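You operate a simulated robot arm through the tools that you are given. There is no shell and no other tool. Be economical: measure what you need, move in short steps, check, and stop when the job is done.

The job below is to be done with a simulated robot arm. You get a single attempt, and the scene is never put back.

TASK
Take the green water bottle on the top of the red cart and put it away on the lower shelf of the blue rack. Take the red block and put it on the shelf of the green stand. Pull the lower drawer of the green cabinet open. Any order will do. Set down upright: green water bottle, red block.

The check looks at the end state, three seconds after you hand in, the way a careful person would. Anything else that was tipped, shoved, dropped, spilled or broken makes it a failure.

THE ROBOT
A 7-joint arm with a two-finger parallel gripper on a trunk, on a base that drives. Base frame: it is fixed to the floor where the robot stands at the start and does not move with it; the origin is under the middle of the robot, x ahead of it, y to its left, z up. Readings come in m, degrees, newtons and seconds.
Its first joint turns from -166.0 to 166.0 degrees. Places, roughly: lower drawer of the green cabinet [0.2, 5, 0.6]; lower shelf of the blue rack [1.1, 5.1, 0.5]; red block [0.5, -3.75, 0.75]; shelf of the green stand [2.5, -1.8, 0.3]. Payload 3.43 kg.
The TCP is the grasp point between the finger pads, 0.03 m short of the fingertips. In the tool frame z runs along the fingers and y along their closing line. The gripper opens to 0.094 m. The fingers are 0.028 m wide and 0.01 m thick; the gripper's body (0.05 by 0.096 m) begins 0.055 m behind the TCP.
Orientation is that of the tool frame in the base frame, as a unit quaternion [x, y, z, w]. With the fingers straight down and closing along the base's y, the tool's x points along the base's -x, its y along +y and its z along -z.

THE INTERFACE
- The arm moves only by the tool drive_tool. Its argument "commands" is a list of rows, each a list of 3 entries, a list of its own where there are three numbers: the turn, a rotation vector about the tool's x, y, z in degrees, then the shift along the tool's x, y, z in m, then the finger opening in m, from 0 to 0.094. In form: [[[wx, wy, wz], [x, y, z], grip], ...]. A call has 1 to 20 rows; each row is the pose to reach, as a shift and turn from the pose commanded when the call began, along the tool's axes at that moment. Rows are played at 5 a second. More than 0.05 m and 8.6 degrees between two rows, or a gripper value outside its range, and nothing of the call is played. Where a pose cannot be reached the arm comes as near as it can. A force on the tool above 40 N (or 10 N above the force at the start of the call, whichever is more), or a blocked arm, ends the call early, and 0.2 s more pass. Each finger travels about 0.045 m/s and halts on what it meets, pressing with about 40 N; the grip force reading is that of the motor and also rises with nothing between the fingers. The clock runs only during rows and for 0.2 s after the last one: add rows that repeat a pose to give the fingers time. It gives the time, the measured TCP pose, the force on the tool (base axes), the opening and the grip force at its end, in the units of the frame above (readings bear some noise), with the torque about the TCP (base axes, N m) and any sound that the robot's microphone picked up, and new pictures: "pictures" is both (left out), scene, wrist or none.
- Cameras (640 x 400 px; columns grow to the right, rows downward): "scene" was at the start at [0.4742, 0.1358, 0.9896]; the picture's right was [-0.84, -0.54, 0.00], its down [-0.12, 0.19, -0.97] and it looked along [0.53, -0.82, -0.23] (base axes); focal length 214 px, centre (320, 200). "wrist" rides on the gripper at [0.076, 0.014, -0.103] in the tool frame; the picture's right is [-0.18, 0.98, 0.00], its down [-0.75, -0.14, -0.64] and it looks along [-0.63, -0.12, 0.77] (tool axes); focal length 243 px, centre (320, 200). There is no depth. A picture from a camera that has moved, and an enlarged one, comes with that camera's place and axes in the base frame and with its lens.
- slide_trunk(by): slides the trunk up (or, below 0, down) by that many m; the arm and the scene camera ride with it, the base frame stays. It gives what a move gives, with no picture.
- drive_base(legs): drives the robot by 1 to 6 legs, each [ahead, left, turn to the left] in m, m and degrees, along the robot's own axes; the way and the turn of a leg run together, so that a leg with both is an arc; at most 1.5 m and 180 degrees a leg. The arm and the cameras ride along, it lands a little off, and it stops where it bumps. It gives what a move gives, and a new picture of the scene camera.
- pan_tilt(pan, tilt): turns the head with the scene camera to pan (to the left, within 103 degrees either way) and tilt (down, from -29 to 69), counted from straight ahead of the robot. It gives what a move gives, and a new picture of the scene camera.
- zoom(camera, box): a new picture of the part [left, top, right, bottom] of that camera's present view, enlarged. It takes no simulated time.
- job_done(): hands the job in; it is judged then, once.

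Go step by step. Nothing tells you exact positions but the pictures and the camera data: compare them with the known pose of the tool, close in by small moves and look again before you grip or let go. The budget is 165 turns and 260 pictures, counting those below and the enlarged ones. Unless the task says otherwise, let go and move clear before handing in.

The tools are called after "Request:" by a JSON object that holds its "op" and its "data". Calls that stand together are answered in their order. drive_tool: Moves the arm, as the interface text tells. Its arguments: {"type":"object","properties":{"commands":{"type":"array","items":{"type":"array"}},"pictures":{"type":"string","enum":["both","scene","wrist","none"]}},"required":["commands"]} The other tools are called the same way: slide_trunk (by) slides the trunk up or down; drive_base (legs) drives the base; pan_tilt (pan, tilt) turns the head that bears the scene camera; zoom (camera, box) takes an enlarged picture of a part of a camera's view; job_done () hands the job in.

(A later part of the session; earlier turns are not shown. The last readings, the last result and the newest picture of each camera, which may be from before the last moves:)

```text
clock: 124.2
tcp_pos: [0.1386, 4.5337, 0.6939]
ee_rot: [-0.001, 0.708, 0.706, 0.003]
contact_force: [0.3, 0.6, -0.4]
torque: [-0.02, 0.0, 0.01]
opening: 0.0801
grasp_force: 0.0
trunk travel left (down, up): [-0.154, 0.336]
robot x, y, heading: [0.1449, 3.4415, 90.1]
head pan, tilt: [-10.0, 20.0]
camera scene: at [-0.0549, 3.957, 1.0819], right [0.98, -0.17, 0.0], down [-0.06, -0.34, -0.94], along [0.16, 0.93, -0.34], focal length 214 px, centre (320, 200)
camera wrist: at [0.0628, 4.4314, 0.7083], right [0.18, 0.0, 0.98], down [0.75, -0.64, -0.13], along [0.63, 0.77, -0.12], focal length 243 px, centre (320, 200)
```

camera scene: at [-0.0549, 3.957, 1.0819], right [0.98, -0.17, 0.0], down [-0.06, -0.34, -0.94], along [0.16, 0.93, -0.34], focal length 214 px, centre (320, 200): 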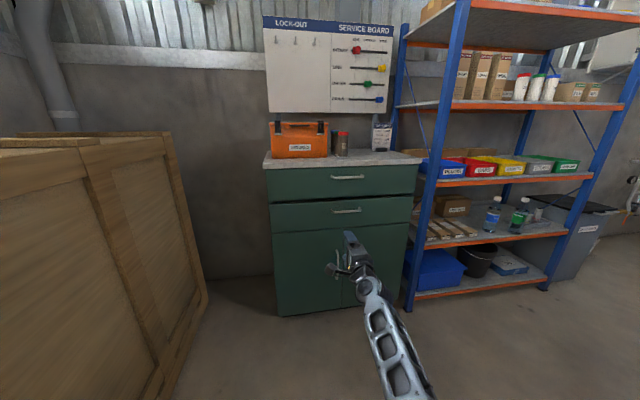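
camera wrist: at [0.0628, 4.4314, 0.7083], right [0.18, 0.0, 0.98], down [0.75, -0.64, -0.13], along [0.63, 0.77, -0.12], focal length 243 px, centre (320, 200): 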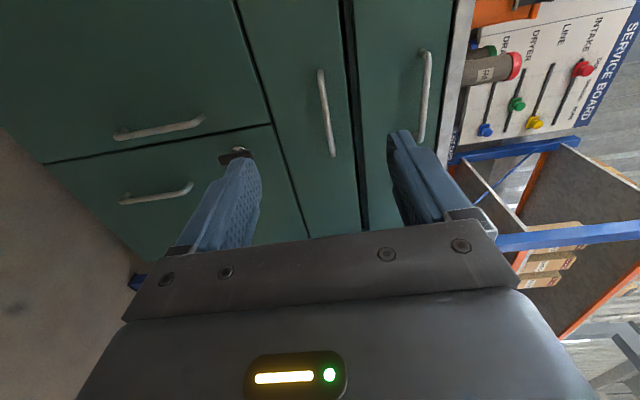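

The fingers now close vertically and the handle sits at about (0.22, 4.85, 0.69). I'll close in.

Request:
{"op": "drive_base", "data": {"legs": [[0.19, -0.08, 0]]}}

Request:
{"op": "zoom", "data": {"camera": "wrist", "box": [0, 0, 640, 400]}}

```text
clock: 125.8
tcp_pos: [0.2232, 4.7234, 0.6927]
ee_rot: [0.0, 0.708, 0.706, 0.002]
contact_force: [-0.3, -0.3, 0.7]
torque: [0.01, 0.01, -0.03]
opening: 0.08
grasp_force: 0.0
trunk travel left (down, up): [-0.154, 0.336]
robot x, y, heading: [0.2256, 3.6277, 89.8]
head pan, tilt: [-10.0, 20.0]
camera scene: at [0.0279, 4.1452, 1.0819], right [0.98, -0.18, 0.0], down [-0.06, -0.34, -0.94], along [0.17, 0.93, -0.34], focal length 214 px, centre (320, 200)
```

scene: 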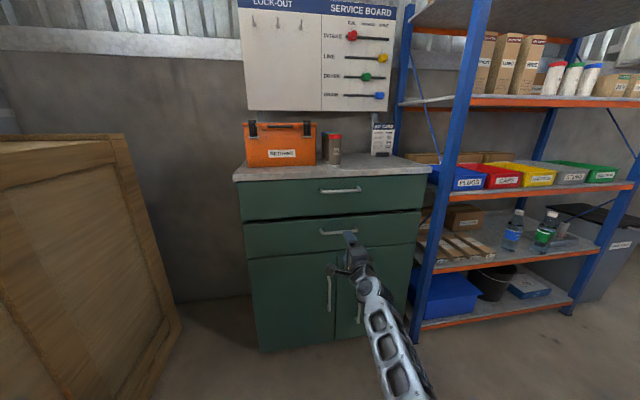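

```text
1.00 times, centred on (320, 200) of wrist (not enlarged: the box is as wide or as high as the picture)
camera zoom: at [0.1462, 4.6194, 0.7084], right [0.18, 0.0, 0.98], down [0.75, -0.64, -0.14], along [0.63, 0.76, -0.12], focal length 243 px, centre (320, 200)
```

zoom: 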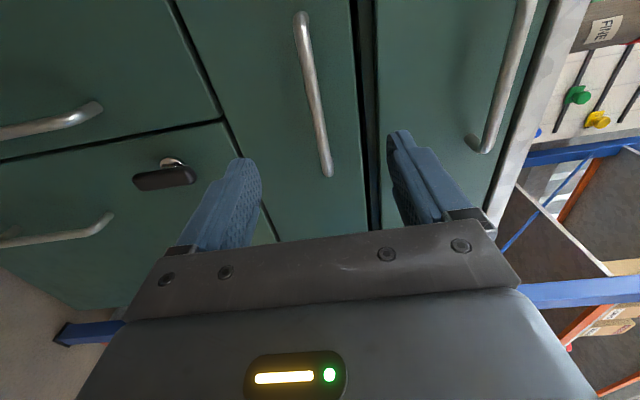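

Request:
{"op": "drive_base", "data": {"legs": [[0.07, 0, 0]]}}

Request:
{"op": "zoom", "data": {"camera": "wrist", "box": [0, 0, 640, 400]}}

```text
clock: 126.8
tcp_pos: [0.2233, 4.7934, 0.694]
ee_rot: [0.0, 0.708, 0.706, 0.002]
contact_force: [-0.1, -0.2, 0.2]
torque: [0.03, 0.04, 0.01]
opening: 0.0799
grasp_force: 0.2
trunk travel left (down, up): [-0.154, 0.336]
robot x, y, heading: [0.223, 3.7072, 89.8]
head pan, tilt: [-10.0, 20.0]
camera scene: at [0.0282, 4.2161, 1.0819], right [0.98, -0.18, 0.0], down [-0.06, -0.34, -0.94], along [0.17, 0.93, -0.34], focal length 214 px, centre (320, 200)
```

scene: 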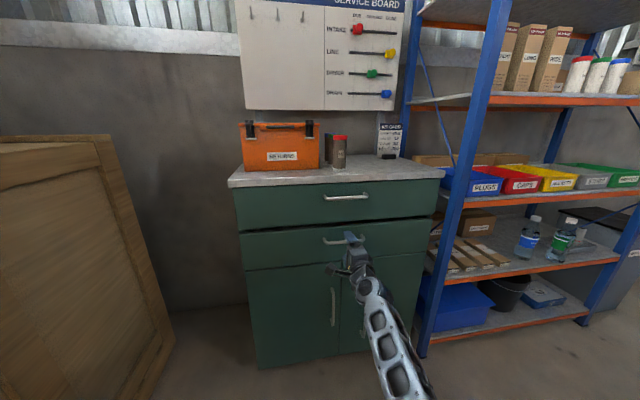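

```text
1.00 times, centred on (320, 200) of wrist (not enlarged: the box is as wide or as high as the picture)
camera zoom: at [0.1466, 4.6902, 0.7083], right [0.18, 0.0, 0.98], down [0.75, -0.65, -0.14], along [0.63, 0.76, -0.12], focal length 243 px, centre (320, 200)
```

zoom: 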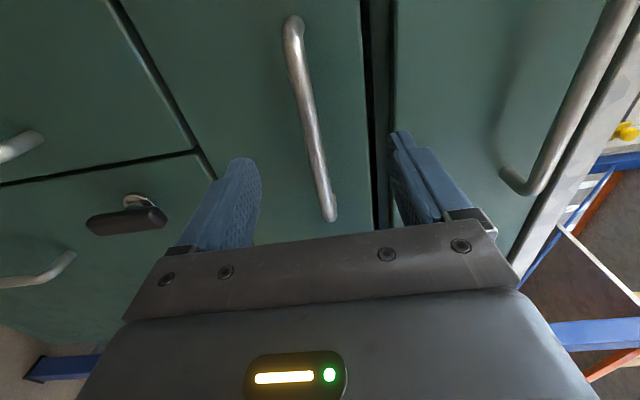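

Request:
{"op": "drive_tool", "data": {"commands": [[[0, 0, 0], [0, -0.002, 0.02], 0.08], [[0, 0, 0], [0, -0.004, 0.035], 0.08], [[0, 0, 0], [0, -0.004, 0.048], 0.08]], "pictures": "wrist"}}

```text
clock: 127.6
tcp_pos: [0.2238, 4.8409, 0.6891]
ee_rot: [0.001, 0.708, 0.707, 0.003]
contact_force: [0.4, -0.7, -0.6]
torque: [-0.05, 0.0, 0.02]
opening: 0.0802
grasp_force: 0.0
trunk travel left (down, up): [-0.154, 0.336]
robot x, y, heading: [0.2252, 3.7042, 89.9]
head pan, tilt: [-10.0, 20.0]
camera wrist: at [0.1462, 4.7382, 0.7041], right [0.18, 0.0, 0.98], down [0.75, -0.65, -0.14], along [0.63, 0.76, -0.12], focal length 243 px, centre (320, 200)
```

wrist: 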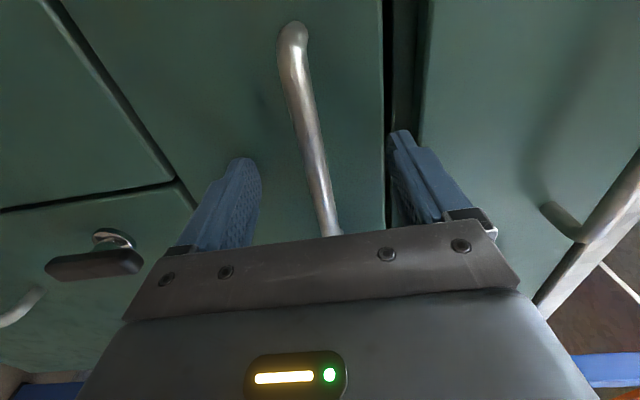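

Request:
{"op": "drive_tool", "data": {"commands": [[[0, 0, 0], [0, 0, 0], 0.06], [[0, 0, 0], [0, 0, 0], 0.04], [[0, 0, 0], [0, 0, 0], 0.02], [[0, 0, 0], [0, 0, 0], 0], [[0, 0, 0], [0, 0, 0], 0], [[0, 0, 0], [0, 0, 0], 0], [[0, 0, 0], [0, 0, 0], 0]], "pictures": "wrist"}}

```text
clock: 129.2
tcp_pos: [0.2223, 4.841, 0.6889]
ee_rot: [0.001, 0.708, 0.706, 0.002]
contact_force: [0.0, -0.6, -0.8]
torque: [0.0, 0.2, 0.09]
opening: 0.0167
grasp_force: 45.1
trunk travel left (down, up): [-0.154, 0.336]
robot x, y, heading: [0.2258, 3.7037, 90.0]
head pan, tilt: [-10.0, 20.0]
camera wrist: at [0.1461, 4.7382, 0.7043], right [0.18, 0.0, 0.98], down [0.75, -0.65, -0.14], along [0.63, 0.76, -0.12], focal length 243 px, centre (320, 200)
```

wrist: 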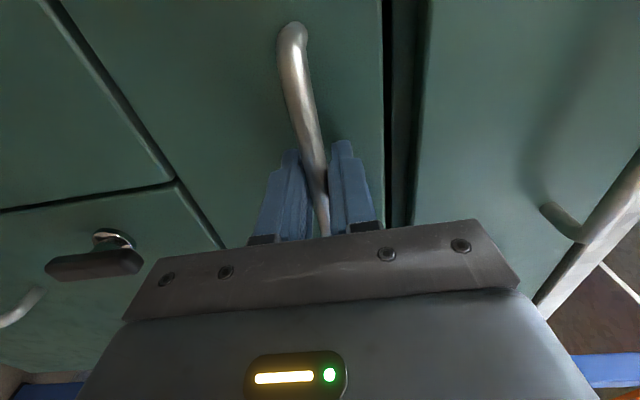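

The handle is gripped, so I'll pull by driving backwards.

Request:
{"op": "drive_base", "data": {"legs": [[-0.28, 0, 0]]}}

```text
clock: 131.1
tcp_pos: [0.222, 4.5623, 0.6895]
ee_rot: [0.0, 0.709, 0.706, 0.002]
contact_force: [1.0, -1.8, -1.6]
torque: [-0.01, 0.19, 0.25]
opening: 0.0162
grasp_force: 44.9
trunk travel left (down, up): [-0.154, 0.336]
robot x, y, heading: [0.2247, 3.422, 89.9]
head pan, tilt: [-10.0, 20.0]
camera scene: at [0.0276, 3.9376, 1.0819], right [0.98, -0.18, 0.0], down [-0.06, -0.34, -0.94], along [0.17, 0.93, -0.34], focal length 214 px, centre (320, 200)
```

scene: 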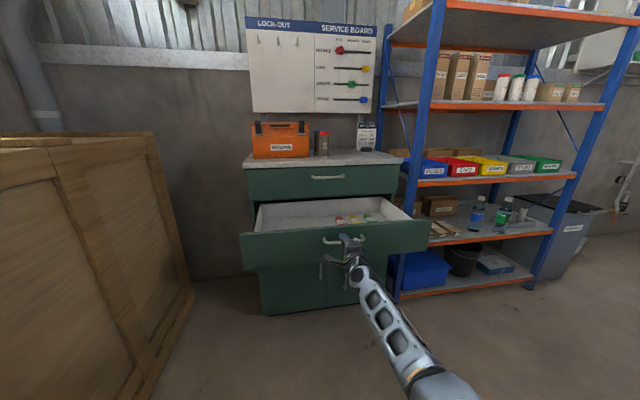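

The drawer is open by 28 cm. I'll release and back off.

Request:
{"op": "drive_tool", "data": {"commands": [[[0, 0, 0], [0, 0, 0], 0.03], [[0, 0, 0], [0, 0, 0], 0.05], [[0, 0, 0], [0, 0, 0], 0.07], [[0, 0, 0], [0, 0, 0], 0.08], [[0, 0, 0], [0, 0, 0], 0.08]], "pictures": "none"}}

Request:
{"op": "drive_base", "data": {"legs": [[-0.3, 0, 0]]}}

```text
clock: 132.3
tcp_pos: [0.2235, 4.5635, 0.6899]
ee_rot: [0.0, 0.708, 0.706, 0.002]
contact_force: [0.2, -0.5, 0.8]
torque: [0.0, 0.0, 0.03]
opening: 0.0797
grasp_force: 0.0
trunk travel left (down, up): [-0.154, 0.336]
robot x, y, heading: [0.2204, 3.4241, 89.9]
head pan, tilt: [-10.0, 20.0]
```

```text
clock: 134.4
tcp_pos: [0.2231, 4.2664, 0.6891]
ee_rot: [0.0, 0.709, 0.706, 0.003]
contact_force: [-0.2, 0.4, -0.9]
torque: [-0.01, -0.03, 0.02]
opening: 0.0801
grasp_force: 0.0
trunk travel left (down, up): [-0.154, 0.336]
robot x, y, heading: [0.2241, 3.1246, 89.8]
head pan, tilt: [-10.0, 20.0]
camera scene: at [0.0274, 3.6417, 1.082], right [0.98, -0.18, 0.0], down [-0.06, -0.34, -0.94], along [0.17, 0.92, -0.34], focal length 214 px, centre (320, 200)
```

scene: 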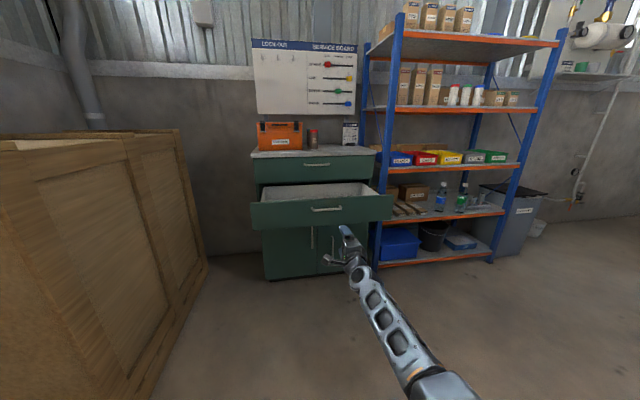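

The drawer is done and the bottle still stands. For travelling I'll raise the arm above surrounding objects, move to the wide aisle and turn around.

Request:
{"op": "slide_trunk", "data": {"by": 0.33}}

Request:
{"op": "drive_tool", "data": {"commands": [[[0, 0, 0], [0, 0.04, -0.02], 0.08], [[0, 0, 0], [0, 0.08, -0.04], 0.08], [[0, 0, 0], [0, 0.12, -0.06], 0.08], [[0, 0, 0], [0, 0.15, -0.09], 0.08]], "pictures": "none"}}

Request:
{"op": "drive_base", "data": {"legs": [[-0.72, 0.8, 0], [0, 0, -90], [0, 0, -90]]}}

Request:
{"op": "pan_tilt", "data": {"pan": 0, "tilt": 20}}

```text
clock: 137.6
tcp_pos: [0.2232, 4.2665, 1.02]
ee_rot: [0.001, 0.708, 0.706, 0.003]
contact_force: [-0.4, 0.1, 0.7]
torque: [0.03, 0.01, 0.0]
opening: 0.0797
grasp_force: 0.0
trunk travel left (down, up): [-0.484, 0.006]
robot x, y, heading: [0.2228, 3.1276, 90.0]
head pan, tilt: [-10.0, 20.0]
```

```text
clock: 138.6
tcp_pos: [0.2208, 4.1782, 1.1672]
ee_rot: [0.001, 0.709, 0.705, 0.003]
contact_force: [0.0, -0.2, -0.3]
torque: [-0.04, 0.02, -0.03]
opening: 0.0799
grasp_force: 0.1
trunk travel left (down, up): [-0.484, 0.006]
robot x, y, heading: [0.2239, 3.1284, 89.8]
head pan, tilt: [-10.0, 20.0]
```

```text
clock: 151.9
tcp_pos: [-0.6247, 1.3657, 1.1672]
ee_rot: [0.708, -0.016, -0.018, 0.706]
contact_force: [-0.2, -0.1, -0.4]
torque: [-0.04, 0.03, 0.03]
opening: 0.08
grasp_force: 0.1
trunk travel left (down, up): [-0.484, 0.006]
robot x, y, heading: [-0.5816, 2.4121, -92.8]
head pan, tilt: [-10.0, 20.0]
camera scene: at [-0.4053, 1.8918, 1.412], right [-0.98, 0.22, 0.0], down [0.08, 0.33, -0.94], along [-0.21, -0.92, -0.34], focal length 214 px, centre (320, 200)
```

scene: 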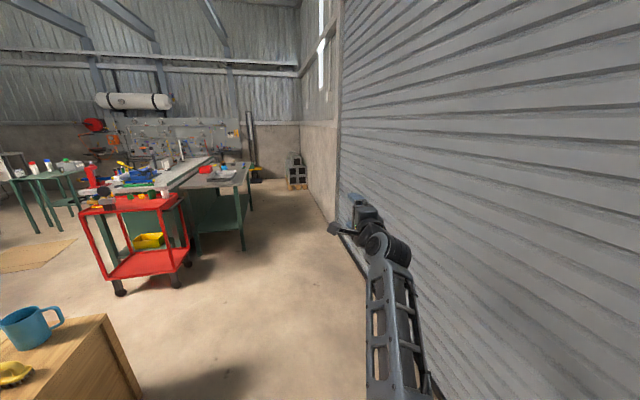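

```text
clock: 152.6
tcp_pos: [-0.6242, 1.3653, 1.1673]
ee_rot: [0.708, -0.016, -0.018, 0.706]
contact_force: [-0.2, -0.9, 0.6]
torque: [0.0, 0.04, 0.01]
opening: 0.0799
grasp_force: 0.0
trunk travel left (down, up): [-0.484, 0.006]
robot x, y, heading: [-0.5779, 2.4134, -92.8]
head pan, tilt: [0.0, 20.0]
camera scene: at [-0.3892, 1.8896, 1.412], right [-1.0, 0.05, 0.0], down [0.02, 0.34, -0.94], along [-0.05, -0.94, -0.34], focal length 214 px, centre (320, 200)
```

scene: 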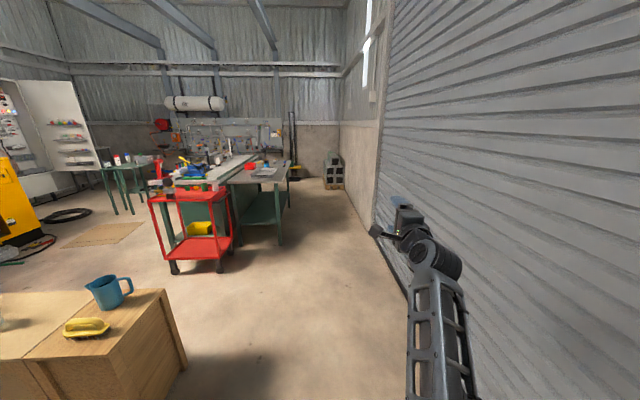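

Request:
{"op": "drive_base", "data": {"legs": [[0, -0.08, 2.8], [1.5, 0, 0], [1.2, 0, 0]]}}

Request:
{"op": "pan_tilt", "data": {"pan": 30, "tilt": 20}}

```text
clock: 166.5
tcp_pos: [-0.5724, -1.3683, 1.1683]
ee_rot: [0.709, 0.012, 0.009, 0.705]
contact_force: [0.3, 0.0, -0.4]
torque: [0.01, 0.01, -0.03]
opening: 0.0799
grasp_force: 0.0
trunk travel left (down, up): [-0.484, 0.006]
robot x, y, heading: [-0.6142, -0.3169, -88.4]
head pan, tilt: [0.0, 20.0]
camera scene: at [-0.3791, -0.8271, 1.412], right [-1.0, -0.03, 0.0], down [-0.01, 0.34, -0.94], along [0.03, -0.94, -0.34], focal length 214 px, centre (320, 200)
```

scene: 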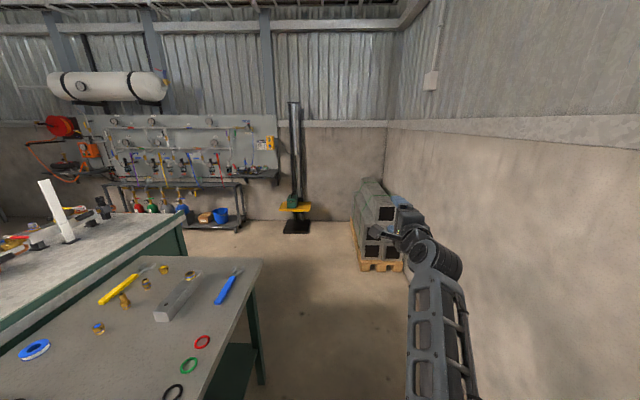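

```text
clock: 167.5
tcp_pos: [-0.5734, -1.3683, 1.1668]
ee_rot: [0.708, 0.012, 0.008, 0.706]
contact_force: [-0.6, -1.2, -0.1]
torque: [0.03, 0.02, 0.02]
opening: 0.0798
grasp_force: 0.0
trunk travel left (down, up): [-0.484, 0.006]
robot x, y, heading: [-0.6108, -0.3152, -88.5]
head pan, tilt: [30.0, 20.0]
camera scene: at [-0.333, -0.8133, 1.412], right [-0.85, -0.52, 0.0], down [-0.18, 0.29, -0.94], along [0.49, -0.8, -0.34], focal length 214 px, centre (320, 200)
```

scene: 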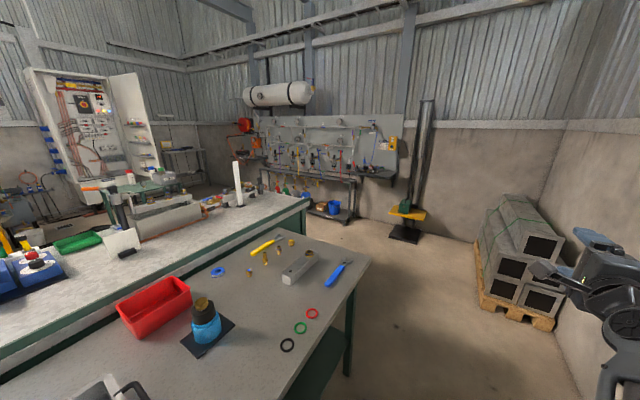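

The red block should be near the back wall, around (0.5, -3.75). I'll drive past the bench end and turn left to look; the arm passes above the low pallet.

Request:
{"op": "drive_base", "data": {"legs": [[1.5, 0, 0], [0, 0, 45]]}}

Request:
{"op": "pan_tilt", "data": {"pan": -10, "tilt": 15}}

```text
clock: 176.8
tcp_pos: [0.2492, -2.476, 1.1676]
ee_rot: [0.645, 0.292, 0.289, 0.644]
contact_force: [0.6, -0.5, 0.2]
torque: [0.02, -0.01, 0.0]
opening: 0.0799
grasp_force: 0.0
trunk travel left (down, up): [-0.484, 0.006]
robot x, y, heading: [-0.5384, -1.7882, -41.2]
head pan, tilt: [30.0, 20.0]
camera scene: at [0.0096, -1.923, 1.412], right [-0.2, -0.98, 0.0], down [-0.34, 0.07, -0.94], along [0.92, -0.19, -0.34], focal length 214 px, centre (320, 200)
```

scene: 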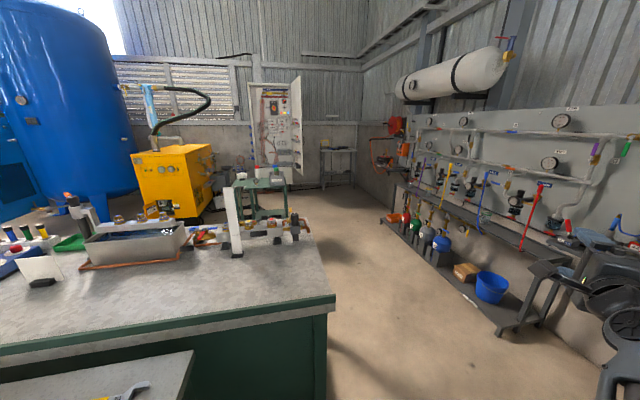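

```text
clock: 177.9
tcp_pos: [0.2499, -2.4771, 1.1677]
ee_rot: [0.646, 0.292, 0.289, 0.644]
contact_force: [0.6, -0.2, 0.5]
torque: [0.01, 0.0, -0.01]
opening: 0.08
grasp_force: 0.0
trunk travel left (down, up): [-0.484, 0.006]
robot x, y, heading: [-0.5431, -1.787, -41.3]
head pan, tilt: [-10.0, 15.0]
camera scene: at [-0.0234, -1.9775, 1.4201], right [-0.78, -0.62, 0.0], down [-0.16, 0.2, -0.97], along [0.6, -0.75, -0.26], focal length 214 px, centre (320, 200)
```

scene: 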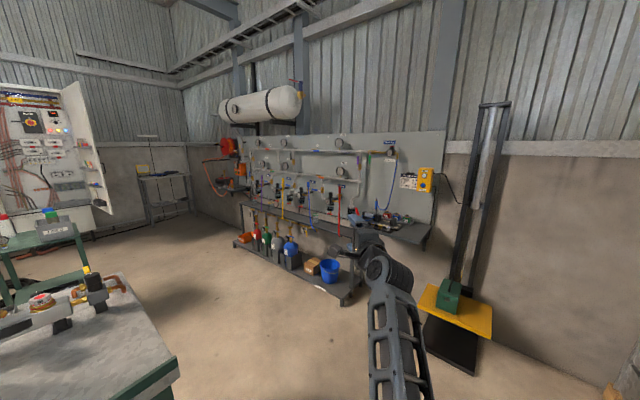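

Request:
{"op": "zoom", "data": {"camera": "scene", "box": [320, 140, 480, 260]}}

Request:
{"op": "zoom", "data": {"camera": "wrist", "box": [0, 0, 640, 400]}}

```text
3.33 times, centred on (400, 200) of scene
camera zoom: at [-0.0234, -1.9775, 1.4201], right [-0.78, -0.62, 0.0], down [-0.16, 0.2, -0.97], along [0.6, -0.75, -0.26], focal length 715 px, centre (53, 200)
```

zoom: 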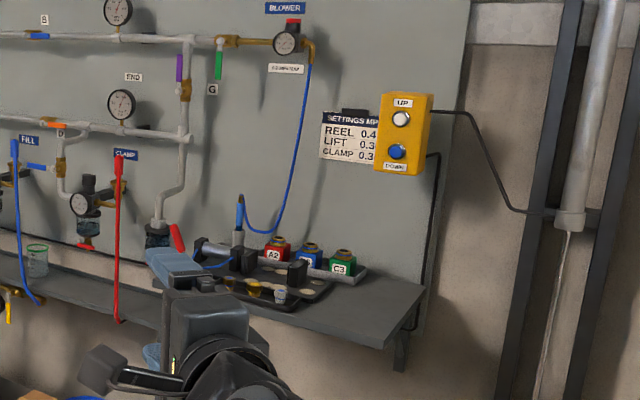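

```text
1.00 times, centred on (320, 200) of wrist (not enlarged: the box is as wide or as high as the picture)
camera zoom: at [0.2232, -2.3521, 1.183], right [-0.12, -0.14, 0.98], down [-0.98, -0.14, -0.14], along [0.16, -0.98, -0.12], focal length 243 px, centre (320, 200)
```

zoom: 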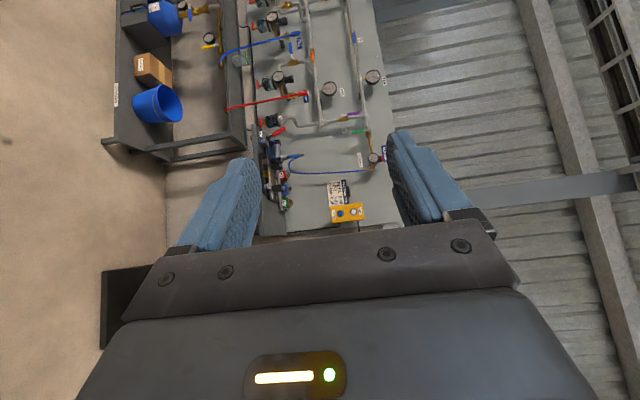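

The red block is "A2", sitting on the wall ledge beside the blue and green ones. I'll retract and point the tool down here in open space, with the fingers closing along the robot's forward direction.

Request:
{"op": "drive_tool", "data": {"commands": [[[8.2, 0, 0], [0, 0, -0.025], 0.08], [[16.4, 0, 0], [0, 0, -0.05], 0.08], [[24.6, 0, 0], [0, 0, -0.075], 0.08], [[32.8, 0, 0], [0, 0, -0.1], 0.08], [[41, 0, 0], [0, 0, -0.125], 0.08], [[49.2, 0, 0], [0, 0, -0.15], 0.08]], "pictures": "scene"}}

```text
clock: 179.3
tcp_pos: [0.1365, -2.3762, 1.168]
ee_rot: [0.855, 0.386, 0.141, 0.315]
contact_force: [0.1, 0.1, 0.0]
torque: [0.02, 0.03, 0.01]
opening: 0.0799
grasp_force: 0.1
trunk travel left (down, up): [-0.484, 0.006]
robot x, y, heading: [-0.5439, -1.7862, -41.1]
head pan, tilt: [-10.0, 15.0]
camera scene: at [-0.0235, -1.9776, 1.4201], right [-0.78, -0.62, 0.0], down [-0.16, 0.2, -0.97], along [0.6, -0.76, -0.26], focal length 214 px, centre (320, 200)
```

scene: 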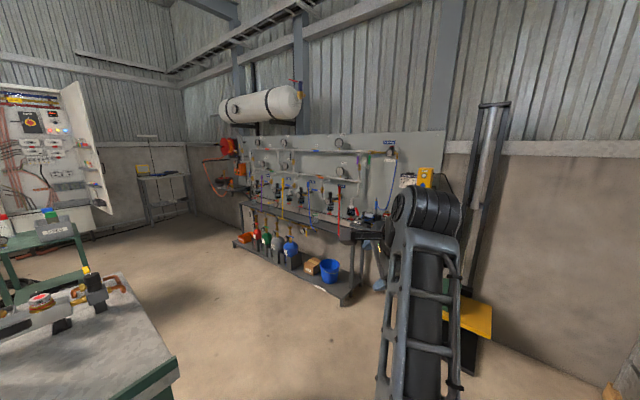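

Request:
{"op": "drive_tool", "data": {"commands": [[[8.2, 0, 0], [0, -0.015, -0.013], 0.08], [[16.4, 0, 0], [0, -0.03, -0.026], 0.08], [[24.6, 0, 0], [0, -0.045, -0.039], 0.08], [[32.8, 0, 0], [0, -0.06, -0.052], 0.08], [[40.8, 0, 0], [0, -0.075, -0.065], 0.08]], "pictures": "both"}}

```text
clock: 180.5
tcp_pos: [0.0478, -2.3233, 1.162]
ee_rot: [0.918, 0.397, -0.011, -0.006]
contact_force: [0.2, 0.2, -0.3]
torque: [0.02, -0.01, -0.02]
opening: 0.0798
grasp_force: 0.1
trunk travel left (down, up): [-0.484, 0.006]
robot x, y, heading: [-0.5421, -1.7875, -41.4]
head pan, tilt: [-10.0, 15.0]
camera scene: at [-0.0235, -1.9775, 1.4201], right [-0.78, -0.62, 0.0], down [-0.16, 0.2, -0.97], along [0.6, -0.76, -0.26], focal length 214 px, centre (320, 200)
camera wrist: at [0.1138, -2.2789, 1.2633], right [0.59, -0.81, -0.02], down [-0.6, -0.45, 0.66], along [-0.54, -0.38, -0.75], focal length 243 px, centre (320, 200)
```

scene: 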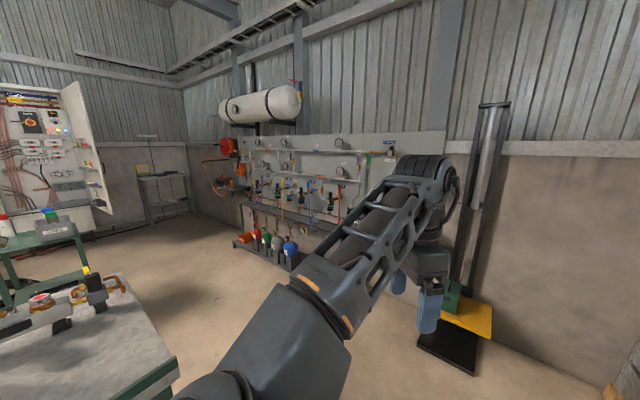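
wrist: 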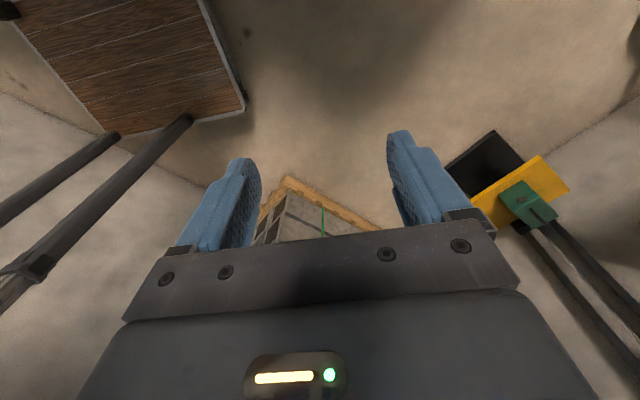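

Request:
{"op": "drive_tool", "data": {"commands": [[[0, 0, 0], [0, -0.05, 0], 0.08], [[0, 0, 0], [0, -0.1, 0], 0.08]], "pictures": "none"}}

Request:
{"op": "drive_base", "data": {"legs": [[0, 0, -48.6], [0.8, 0, 0], [0, 0.5, 0]]}}

Request:
{"op": "pan_tilt", "data": {"pan": 15, "tilt": 25}}

```text
clock: 181.1
tcp_pos: [-0.0606, -2.3004, 1.1647]
ee_rot: [0.945, 0.326, -0.012, -0.004]
contact_force: [0.1, 0.3, 0.5]
torque: [0.02, 0.02, 0.03]
opening: 0.0799
grasp_force: 0.0
trunk travel left (down, up): [-0.484, 0.006]
robot x, y, heading: [-0.5429, -1.7855, -41.6]
head pan, tilt: [-10.0, 15.0]
stopped in row 2: the arm was blocked; the commanded pose is now the measured one
```

```text
clock: 186.2
tcp_pos: [-0.6162, -2.937, 1.1642]
ee_rot: [0.994, -0.109, -0.009, -0.009]
contact_force: [0.0, -0.2, -0.8]
torque: [-0.02, -0.02, 0.0]
opening: 0.0801
grasp_force: 0.0
trunk travel left (down, up): [-0.484, 0.006]
robot x, y, heading: [-0.5262, -2.2378, -91.9]
head pan, tilt: [-10.0, 15.0]
stopped in leg 2: the robot was blocked; the commanded pose is now the measured one
camera scene: at [-0.3414, -2.7603, 1.42], right [-0.98, 0.21, 0.0], down [0.05, 0.25, -0.97], along [-0.2, -0.94, -0.26], focal length 214 px, centre (320, 200)
```

scene: 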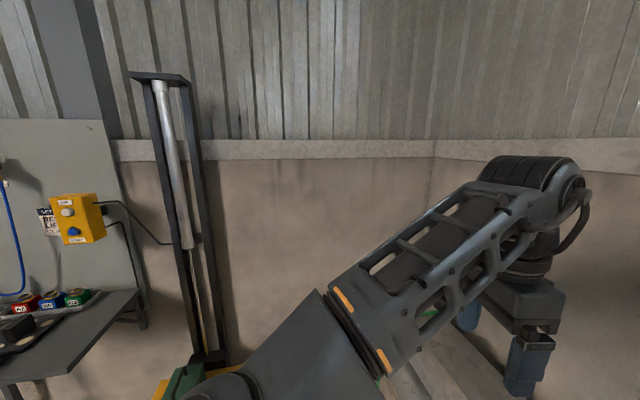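

```text
clock: 187.0
tcp_pos: [-0.616, -2.9365, 1.1649]
ee_rot: [0.994, -0.11, -0.01, -0.008]
contact_force: [0.2, -0.1, 0.5]
torque: [-0.01, 0.01, -0.01]
opening: 0.08
grasp_force: 0.2
trunk travel left (down, up): [-0.484, 0.006]
robot x, y, heading: [-0.5234, -2.2397, -92.3]
head pan, tilt: [15.0, 25.0]
camera scene: at [-0.3014, -2.7585, 1.4039], right [-0.97, -0.22, 0.0], down [-0.09, 0.41, -0.91], along [0.2, -0.88, -0.42], focal length 214 px, centre (320, 200)
```

scene: 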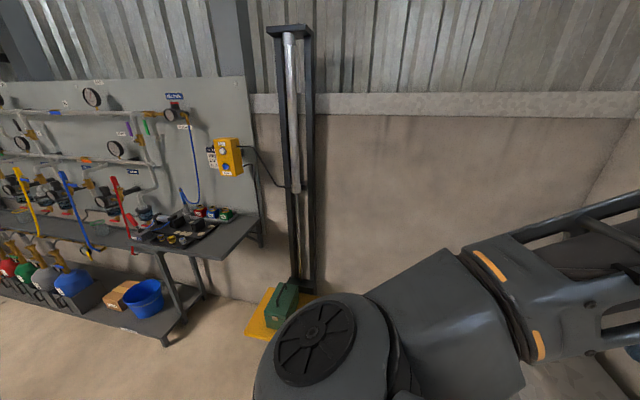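

The base bumped the pallet and stopped there. I'll back off slightly, strafe left, and approach the ledge.

Request:
{"op": "drive_base", "data": {"legs": [[-0.05, 0, 2], [0, 0.6, 0], [0.3, 0.35, 0]]}}

Request:
{"op": "pan_tilt", "data": {"pan": 5, "tilt": 35}}

Request:
{"op": "pan_tilt", "data": {"pan": -70, "tilt": 35}}

```text
clock: 192.7
tcp_pos: [0.2791, -3.0707, 1.1651]
ee_rot: [0.999, -0.049, -0.009, -0.008]
contact_force: [-0.3, 0.6, 0.5]
torque: [-0.01, -0.03, 0.02]
opening: 0.0798
grasp_force: 0.1
trunk travel left (down, up): [-0.484, 0.006]
robot x, y, heading: [0.2812, -2.3655, -84.6]
head pan, tilt: [15.0, 25.0]
stopped in leg 3: the robot was blocked; the commanded pose is now the measured one
camera scene: at [0.5684, -2.8547, 1.4039], right [-0.94, -0.34, 0.0], down [-0.15, 0.4, -0.91], along [0.31, -0.85, -0.42], focal length 214 px, centre (320, 200)
```

scene: 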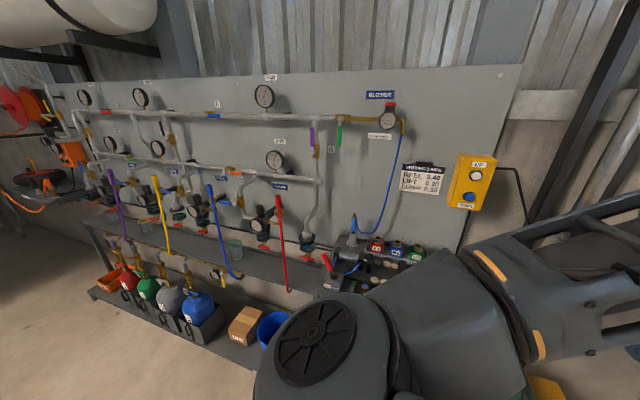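

```text
clock: 193.4
tcp_pos: [0.2784, -3.0706, 1.1643]
ee_rot: [0.999, -0.049, -0.01, -0.008]
contact_force: [0.7, 0.1, -0.9]
torque: [0.0, -0.02, 0.01]
opening: 0.08
grasp_force: 0.1
trunk travel left (down, up): [-0.484, 0.006]
robot x, y, heading: [0.2796, -2.365, -84.8]
head pan, tilt: [5.0, 35.0]
camera scene: at [0.5524, -2.8548, 1.3882], right [-0.98, -0.18, 0.0], down [-0.1, 0.56, -0.82], along [0.15, -0.81, -0.57], focal length 214 px, centre (320, 200)
```

scene: 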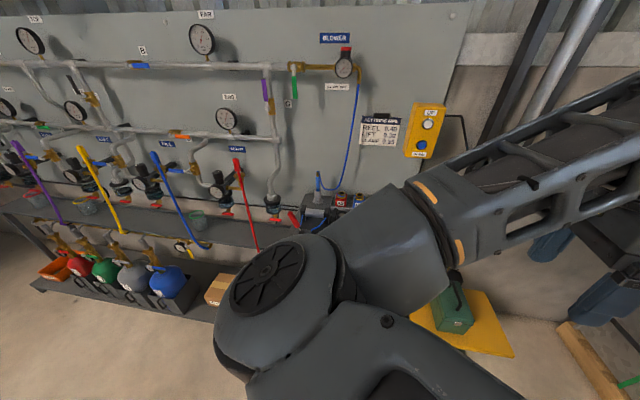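

```text
clock: 194.8
tcp_pos: [0.2794, -3.0701, 1.165]
ee_rot: [0.999, -0.049, -0.01, -0.008]
contact_force: [0.1, -0.4, 0.3]
torque: [-0.03, -0.02, 0.02]
opening: 0.0799
grasp_force: 0.1
trunk travel left (down, up): [-0.484, 0.006]
robot x, y, heading: [0.2845, -2.3619, -84.6]
head pan, tilt: [-70.0, 35.0]
camera scene: at [0.4571, -2.8056, 1.3881], right [-0.43, 0.9, 0.0], down [0.52, 0.24, -0.82], along [-0.74, -0.35, -0.57], focal length 214 px, centre (320, 200)
```

scene: 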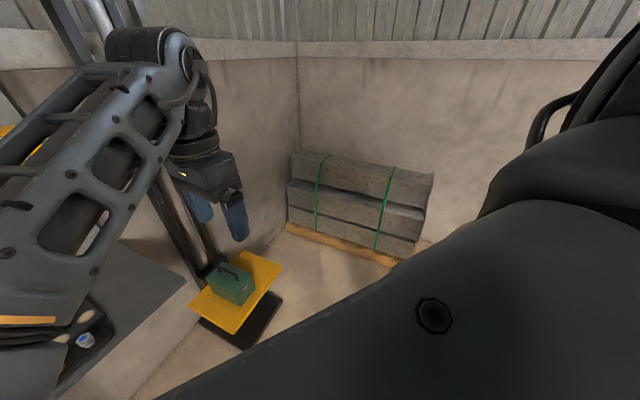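

Request:
{"op": "pan_tilt", "data": {"pan": 80, "tilt": 55}}

Request:
{"op": "pan_tilt", "data": {"pan": 103, "tilt": 40}}

```text
clock: 197.2
tcp_pos: [0.2787, -3.07, 1.1648]
ee_rot: [0.999, -0.049, -0.01, -0.007]
contact_force: [-0.4, 0.2, -0.9]
torque: [0.01, 0.03, 0.01]
opening: 0.0798
grasp_force: 0.0
trunk travel left (down, up): [-0.484, 0.006]
robot x, y, heading: [0.2859, -2.3671, -84.9]
head pan, tilt: [80.0, 55.0]
camera scene: at [0.6086, -2.7742, 1.3599], right [-0.08, -1.0, 0.0], down [-0.82, 0.07, -0.57], along [0.57, -0.05, -0.82], focal length 214 px, centre (320, 200)
```

scene: 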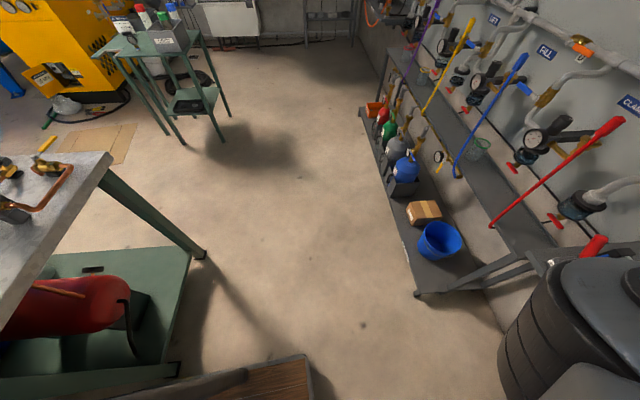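

```text
clock: 198.1
tcp_pos: [0.2793, -3.07, 1.1657]
ee_rot: [0.999, -0.049, -0.009, -0.008]
contact_force: [-0.1, 0.0, -0.5]
torque: [0.01, 0.0, 0.0]
opening: 0.0798
grasp_force: 0.1
trunk travel left (down, up): [-0.484, 0.006]
robot x, y, heading: [0.2844, -2.365, -84.8]
head pan, tilt: [103.0, 40.0]
camera scene: at [0.6175, -2.7417, 1.3805], right [0.31, -0.95, 0.0], down [-0.61, -0.2, -0.77], along [0.73, 0.24, -0.64], focal length 214 px, centre (320, 200)
```

scene: 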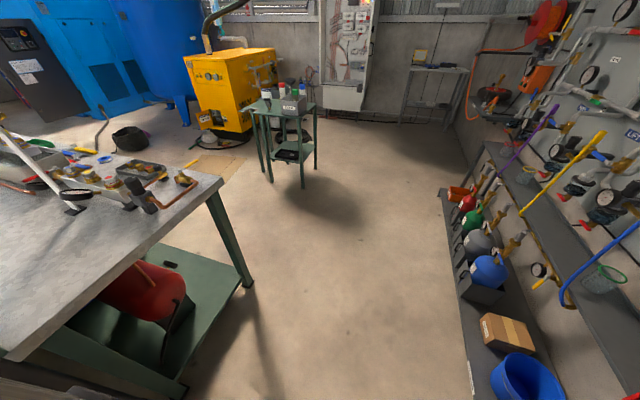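

The rear-left corner of the base touches the workbench. I'll go forward first, then straighten and strafe.

Request:
{"op": "drive_base", "data": {"legs": [[0.27, 0, 0], [0, 0.2, -5]]}}

Request:
{"op": "pan_tilt", "data": {"pan": -10, "tilt": 45}}

```text
clock: 201.2
tcp_pos: [0.4518, -3.325, 1.1659]
ee_rot: [0.996, -0.089, -0.009, -0.009]
contact_force: [0.2, 1.1, 0.2]
torque: [-0.01, -0.01, -0.03]
opening: 0.0799
grasp_force: 0.0
trunk travel left (down, up): [-0.484, 0.006]
robot x, y, heading: [0.5181, -2.621, -89.6]
head pan, tilt: [103.0, 40.0]
camera scene: at [0.8161, -3.0243, 1.3806], right [0.23, -0.97, 0.0], down [-0.62, -0.15, -0.77], along [0.74, 0.18, -0.64], focal length 214 px, centre (320, 200)
```

scene: 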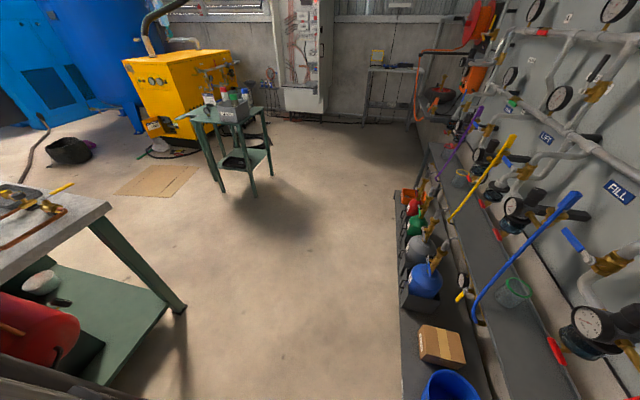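

```text
clock: 203.1
tcp_pos: [0.452, -3.3238, 1.1656]
ee_rot: [0.996, -0.089, -0.01, -0.008]
contact_force: [-0.6, 0.2, -0.3]
torque: [0.0, 0.03, -0.01]
opening: 0.0799
grasp_force: 0.1
trunk travel left (down, up): [-0.484, 0.006]
robot x, y, heading: [0.5111, -2.6259, -89.7]
head pan, tilt: [-10.0, 45.0]
camera scene: at [0.7202, -3.1244, 1.3733], right [-0.99, 0.16, 0.0], down [0.12, 0.7, -0.71], along [-0.12, -0.7, -0.71], focal length 214 px, centre (320, 200)
```

scene: 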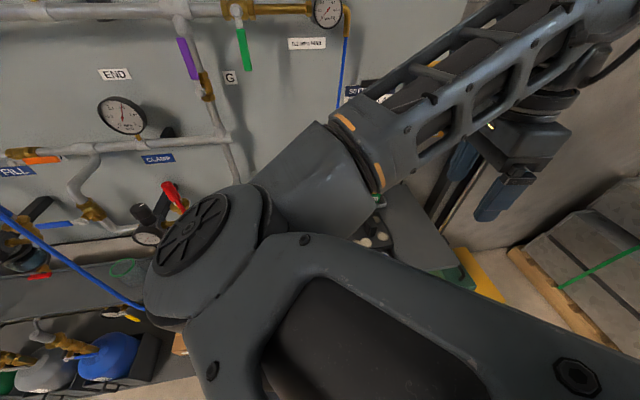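

Request:
{"op": "zoom", "data": {"camera": "wrist", "box": [0, 0, 640, 400]}}

Request:
{"op": "pan_tilt", "data": {"pan": 0, "tilt": 60}}

```text
1.00 times, centred on (320, 200) of wrist (not enlarged: the box is as wide or as high as the picture)
camera zoom: at [0.5258, -3.355, 1.2667], right [-0.36, -0.93, -0.01], down [-0.71, 0.26, 0.66], along [-0.61, 0.24, -0.75], focal length 243 px, centre (320, 200)
```

zoom: 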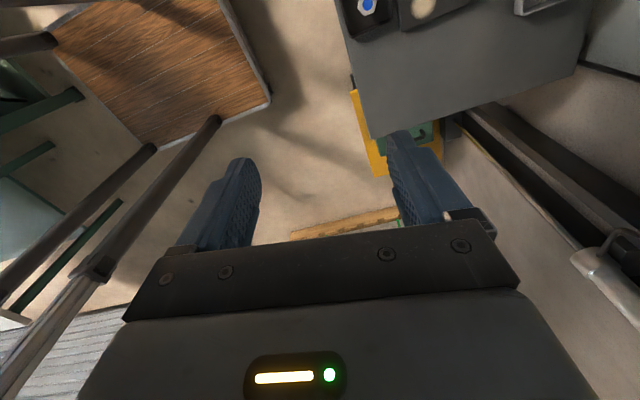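

```text
clock: 203.9
tcp_pos: [0.4522, -3.3257, 1.1665]
ee_rot: [0.996, -0.089, -0.01, -0.008]
contact_force: [-0.7, 0.1, 0.2]
torque: [0.01, 0.0, -0.01]
opening: 0.0802
grasp_force: 0.0
trunk travel left (down, up): [-0.484, 0.006]
robot x, y, heading: [0.5127, -2.6271, -89.5]
head pan, tilt: [0.0, 60.0]
camera scene: at [0.7342, -3.1109, 1.3538], right [-1.0, -0.01, 0.0], down [-0.01, 0.87, -0.5], along [0.0, -0.5, -0.87], focal length 214 px, centre (320, 200)
```

scene: 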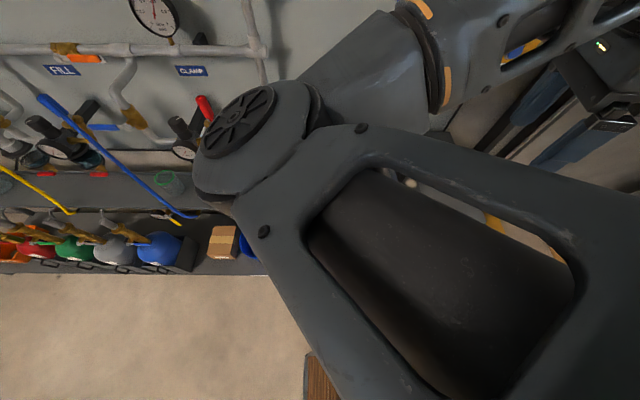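

The elbow is now out to the front-left, near the valves. For both the ledge and the low shelf a forward-pointing tool is better, so I'll go back to open floor facing the pallet corner and restore the earlier arm shape.

Request:
{"op": "drive_base", "data": {"legs": [[0.0, -0.33, 0], [-0.15, 0, 0], [0, 0, -90]]}}

Request:
{"op": "pan_tilt", "data": {"pan": 0, "tilt": 30}}

```text
clock: 210.9
tcp_pos: [-0.5219, -2.4021, 1.1651]
ee_rot: [-0.633, 0.774, 0.001, 0.012]
contact_force: [0.0, -0.1, 0.1]
torque: [-0.02, 0.0, 0.0]
opening: 0.0803
grasp_force: 0.0
trunk travel left (down, up): [-0.484, 0.006]
robot x, y, heading: [0.1802, -2.4808, 179.7]
head pan, tilt: [0.0, 60.0]
camera scene: at [-0.3113, -2.6882, 1.3538], right [0.01, 1.0, 0.0], down [0.87, -0.01, -0.5], along [-0.5, 0.01, -0.87], focal length 214 px, centre (320, 200)
```

scene: 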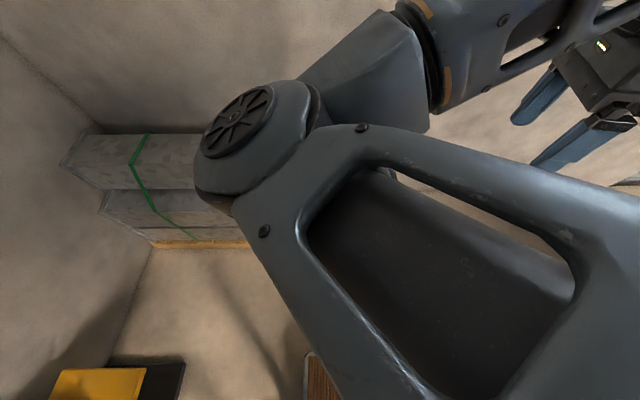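

```text
clock: 211.9
tcp_pos: [-0.5214, -2.403, 1.1666]
ee_rot: [-0.633, 0.774, 0.001, 0.012]
contact_force: [0.9, 0.0, 0.7]
torque: [0.04, -0.01, 0.02]
opening: 0.0798
grasp_force: 0.1
trunk travel left (down, up): [-0.484, 0.006]
robot x, y, heading: [0.1787, -2.4768, 179.6]
head pan, tilt: [0.0, 30.0]
camera scene: at [-0.3351, -2.6879, 1.3958], right [0.01, 1.0, 0.0], down [0.5, -0.01, -0.87], along [-0.87, 0.01, -0.5], focal length 214 px, centre (320, 200)
```

scene: 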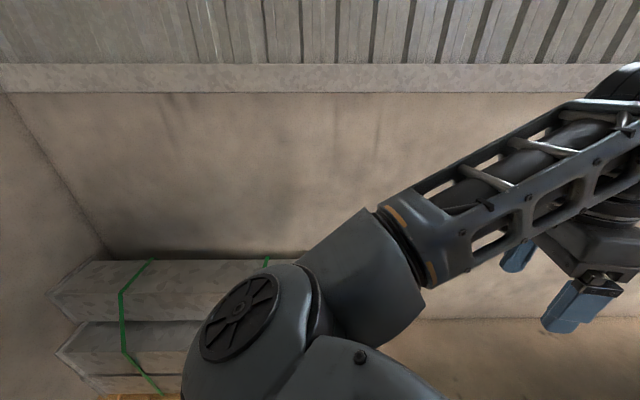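

Request:
{"op": "drive_tool", "data": {"commands": [[[-8.2, 0, 0], [0, 0.025, 0], 0.08], [[-16.4, 0, 0], [0, 0.05, 0], 0.08], [[-24.6, 0, 0], [0, 0.075, 0], 0.08], [[-32.8, 0, 0], [0, 0.1, 0], 0.08], [[-41, 0, 0], [0, 0.125, 0], 0.08], [[-49.2, 0, 0], [0, 0.15, 0], 0.08], [[-57.4, 0, 0], [0, 0.175, 0], 0.08], [[-65.6, 0, 0], [0, 0.2, 0], 0.08], [[-73.8, 0, 0], [0, 0.225, 0], 0.08], [[-82, 0, 0], [0, 0.25, 0], 0.08], [[-90, 0, 0], [0, 0.27, 0], 0.08]], "pictures": "scene"}}

```text
clock: 214.3
tcp_pos: [-0.7875, -2.3502, 1.161]
ee_rot: [-0.456, 0.546, 0.548, -0.44]
contact_force: [0.0, -0.5, 0.0]
torque: [0.0, 0.01, -0.01]
opening: 0.0799
grasp_force: 0.0
trunk travel left (down, up): [-0.484, 0.006]
robot x, y, heading: [0.1762, -2.4803, 179.4]
head pan, tilt: [0.0, 30.0]
camera scene: at [-0.3349, -2.6882, 1.396], right [0.01, 1.0, 0.0], down [0.5, -0.01, -0.87], along [-0.87, 0.01, -0.5], focal length 214 px, centre (320, 200)
```

scene: 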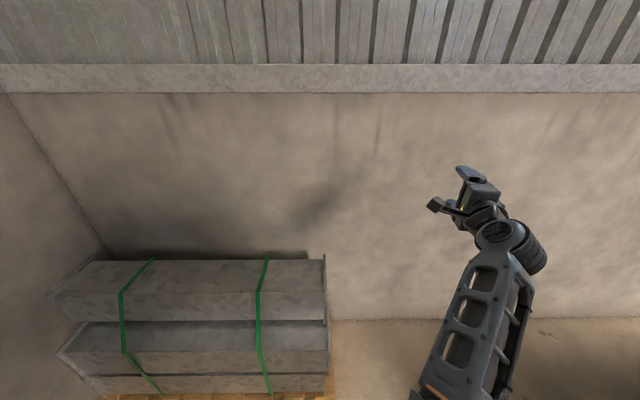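

Request:
{"op": "drive_tool", "data": {"commands": [[[0.75, 0.87, 8.25], [0, 0, 0], 0.08], [[1.5, 1.74, 16.5], [0, 0, 0], 0.08], [[2.26, 2.61, 24.7], [0, 0, 0], 0.08], [[3.0, 3.5, 33], [0, 0, 0], 0.08], [[3.77, 4.36, 41.2], [0, 0, 0], 0.08], [[4.5, 5.2, 49.5], [0, 0, 0], 0.08], [[5.3, 6.1, 57.7], [0, 0, 0], 0.08], [[6.0, 7.0, 66], [0, 0, 0], 0.08], [[6.8, 7.85, 74.2], [0, 0, 0], 0.08], [[7.5, 8.7, 82.5], [0, 0, 0], 0.08], [[8.3, 9.6, 90.7], [0, 0, 0], 0.08]], "pictures": "scene"}}

```text
clock: 216.7
tcp_pos: [-0.7865, -2.3492, 1.1612]
ee_rot: [0.0, 0.707, 0.0, -0.707]
contact_force: [-0.4, -0.1, 0.8]
torque: [0.03, -0.02, 0.01]
opening: 0.0798
grasp_force: 0.0
trunk travel left (down, up): [-0.484, 0.006]
robot x, y, heading: [0.1787, -2.4767, 179.6]
head pan, tilt: [0.0, 30.0]
camera scene: at [-0.3351, -2.6879, 1.3959], right [0.01, 1.0, 0.0], down [0.5, -0.01, -0.87], along [-0.87, 0.01, -0.5], focal length 214 px, centre (320, 200)
```

scene: 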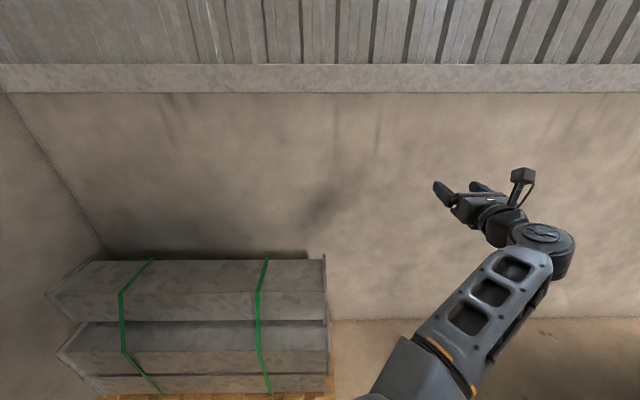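

The arm shape is restored, with the tool forward and the camera on top. I'll centre and retract it a bit, then return to the ledge with a route that stays clear of the lift mast.

Request:
{"op": "drive_tool", "data": {"commands": [[[0, 0, 0], [0, -0.04, -0.025], 0.08], [[0, 0, 0], [0, -0.08, -0.05], 0.08], [[0, 0, 0], [0, -0.12, -0.075], 0.08], [[0, 0, 0], [0, -0.12, -0.1], 0.08]], "pictures": "none"}}

Request:
{"op": "drive_base", "data": {"legs": [[-0.32, 0.13, 0], [0, 0, 90]]}}

Request:
{"op": "pan_tilt", "data": {"pan": 0, "tilt": 30}}

```text
clock: 217.7
tcp_pos: [-0.6863, -2.4698, 1.1598]
ee_rot: [-0.001, 0.709, 0.0, -0.705]
contact_force: [-0.2, 0.4, -1.0]
torque: [0.01, 0.0, 0.01]
opening: 0.0801
grasp_force: 0.1
trunk travel left (down, up): [-0.484, 0.006]
robot x, y, heading: [0.1789, -2.476, 179.3]
head pan, tilt: [0.0, 30.0]
```

```text
clock: 223.8
tcp_pos: [0.492, -3.475, 1.1606]
ee_rot: [0.501, -0.5, 0.499, 0.5]
contact_force: [0.4, -0.9, 0.3]
torque: [-0.01, -0.01, -0.03]
opening: 0.0802
grasp_force: 0.0
trunk travel left (down, up): [-0.484, 0.006]
robot x, y, heading: [0.4991, -2.6097, -90.7]
head pan, tilt: [0.0, 30.0]
camera scene: at [0.7115, -3.125, 1.3959], right [-1.0, 0.01, 0.0], down [0.01, 0.5, -0.87], along [-0.01, -0.87, -0.5], focal length 214 px, centre (320, 200)
```

scene: 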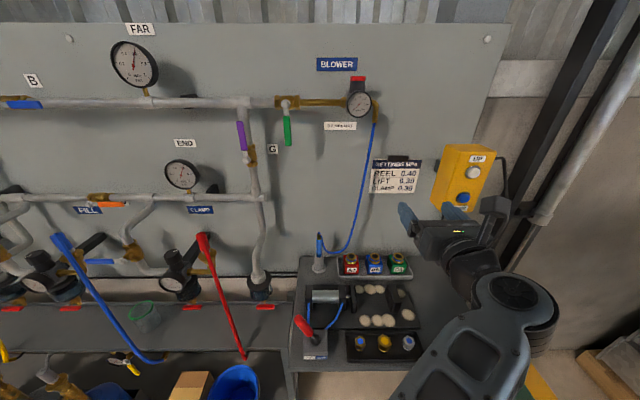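

```text
clock: 224.4
tcp_pos: [0.4924, -3.4768, 1.1616]
ee_rot: [0.502, -0.499, 0.501, 0.499]
contact_force: [0.4, 0.0, 0.2]
torque: [-0.01, -0.02, 0.01]
opening: 0.0799
grasp_force: 0.2
trunk travel left (down, up): [-0.484, 0.006]
robot x, y, heading: [0.5011, -2.6102, -90.5]
head pan, tilt: [0.0, 30.0]
camera scene: at [0.7115, -3.1251, 1.3959], right [-1.0, 0.01, 0.0], down [0.01, 0.5, -0.87], along [-0.01, -0.87, -0.5], focal length 214 px, centre (320, 200)
```

scene: 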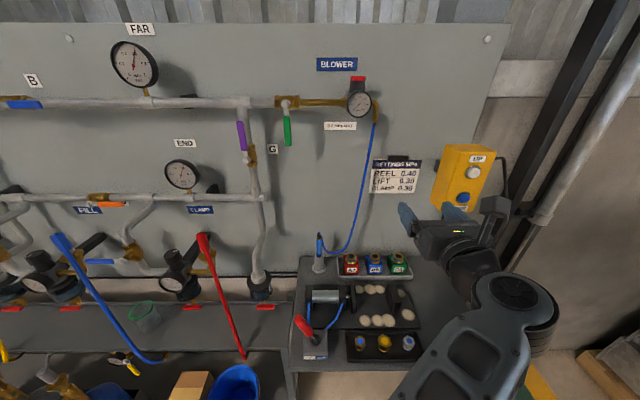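

Now I have a clear view; I'll zoom in on the blocks.

Request:
{"op": "zoom", "data": {"camera": "scene", "box": [280, 220, 440, 370]}}

Request:
{"op": "zoom", "data": {"camera": "scene", "box": [320, 235, 420, 295]}}

```text
2.67 times, centred on (360, 295) of scene
camera zoom: at [0.7115, -3.1251, 1.3959], right [-1.0, 0.01, 0.0], down [0.01, 0.5, -0.87], along [-0.01, -0.87, -0.5], focal length 572 px, centre (213, -53)
```

zoom: 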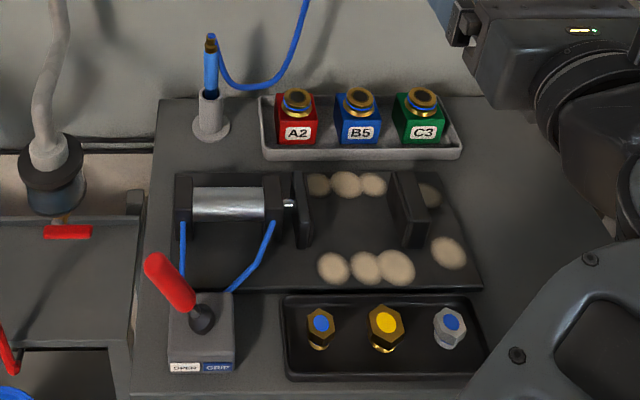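

```text
6.40 times, centred on (370, 265) of scene
camera zoom: at [0.7115, -3.1251, 1.3959], right [-1.0, 0.01, 0.0], down [0.01, 0.5, -0.87], along [-0.01, -0.87, -0.5], focal length 1373 px, centre (0, -216)
```

zoom: 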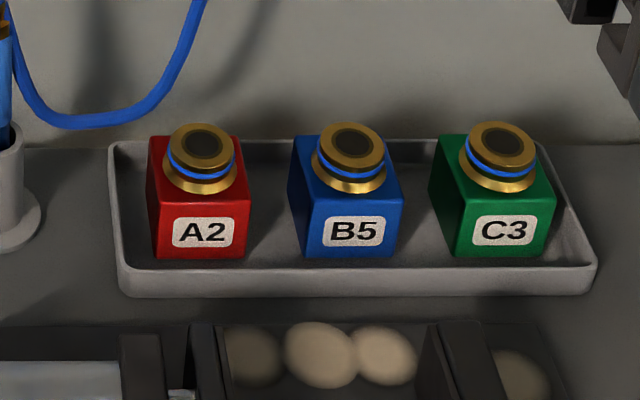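

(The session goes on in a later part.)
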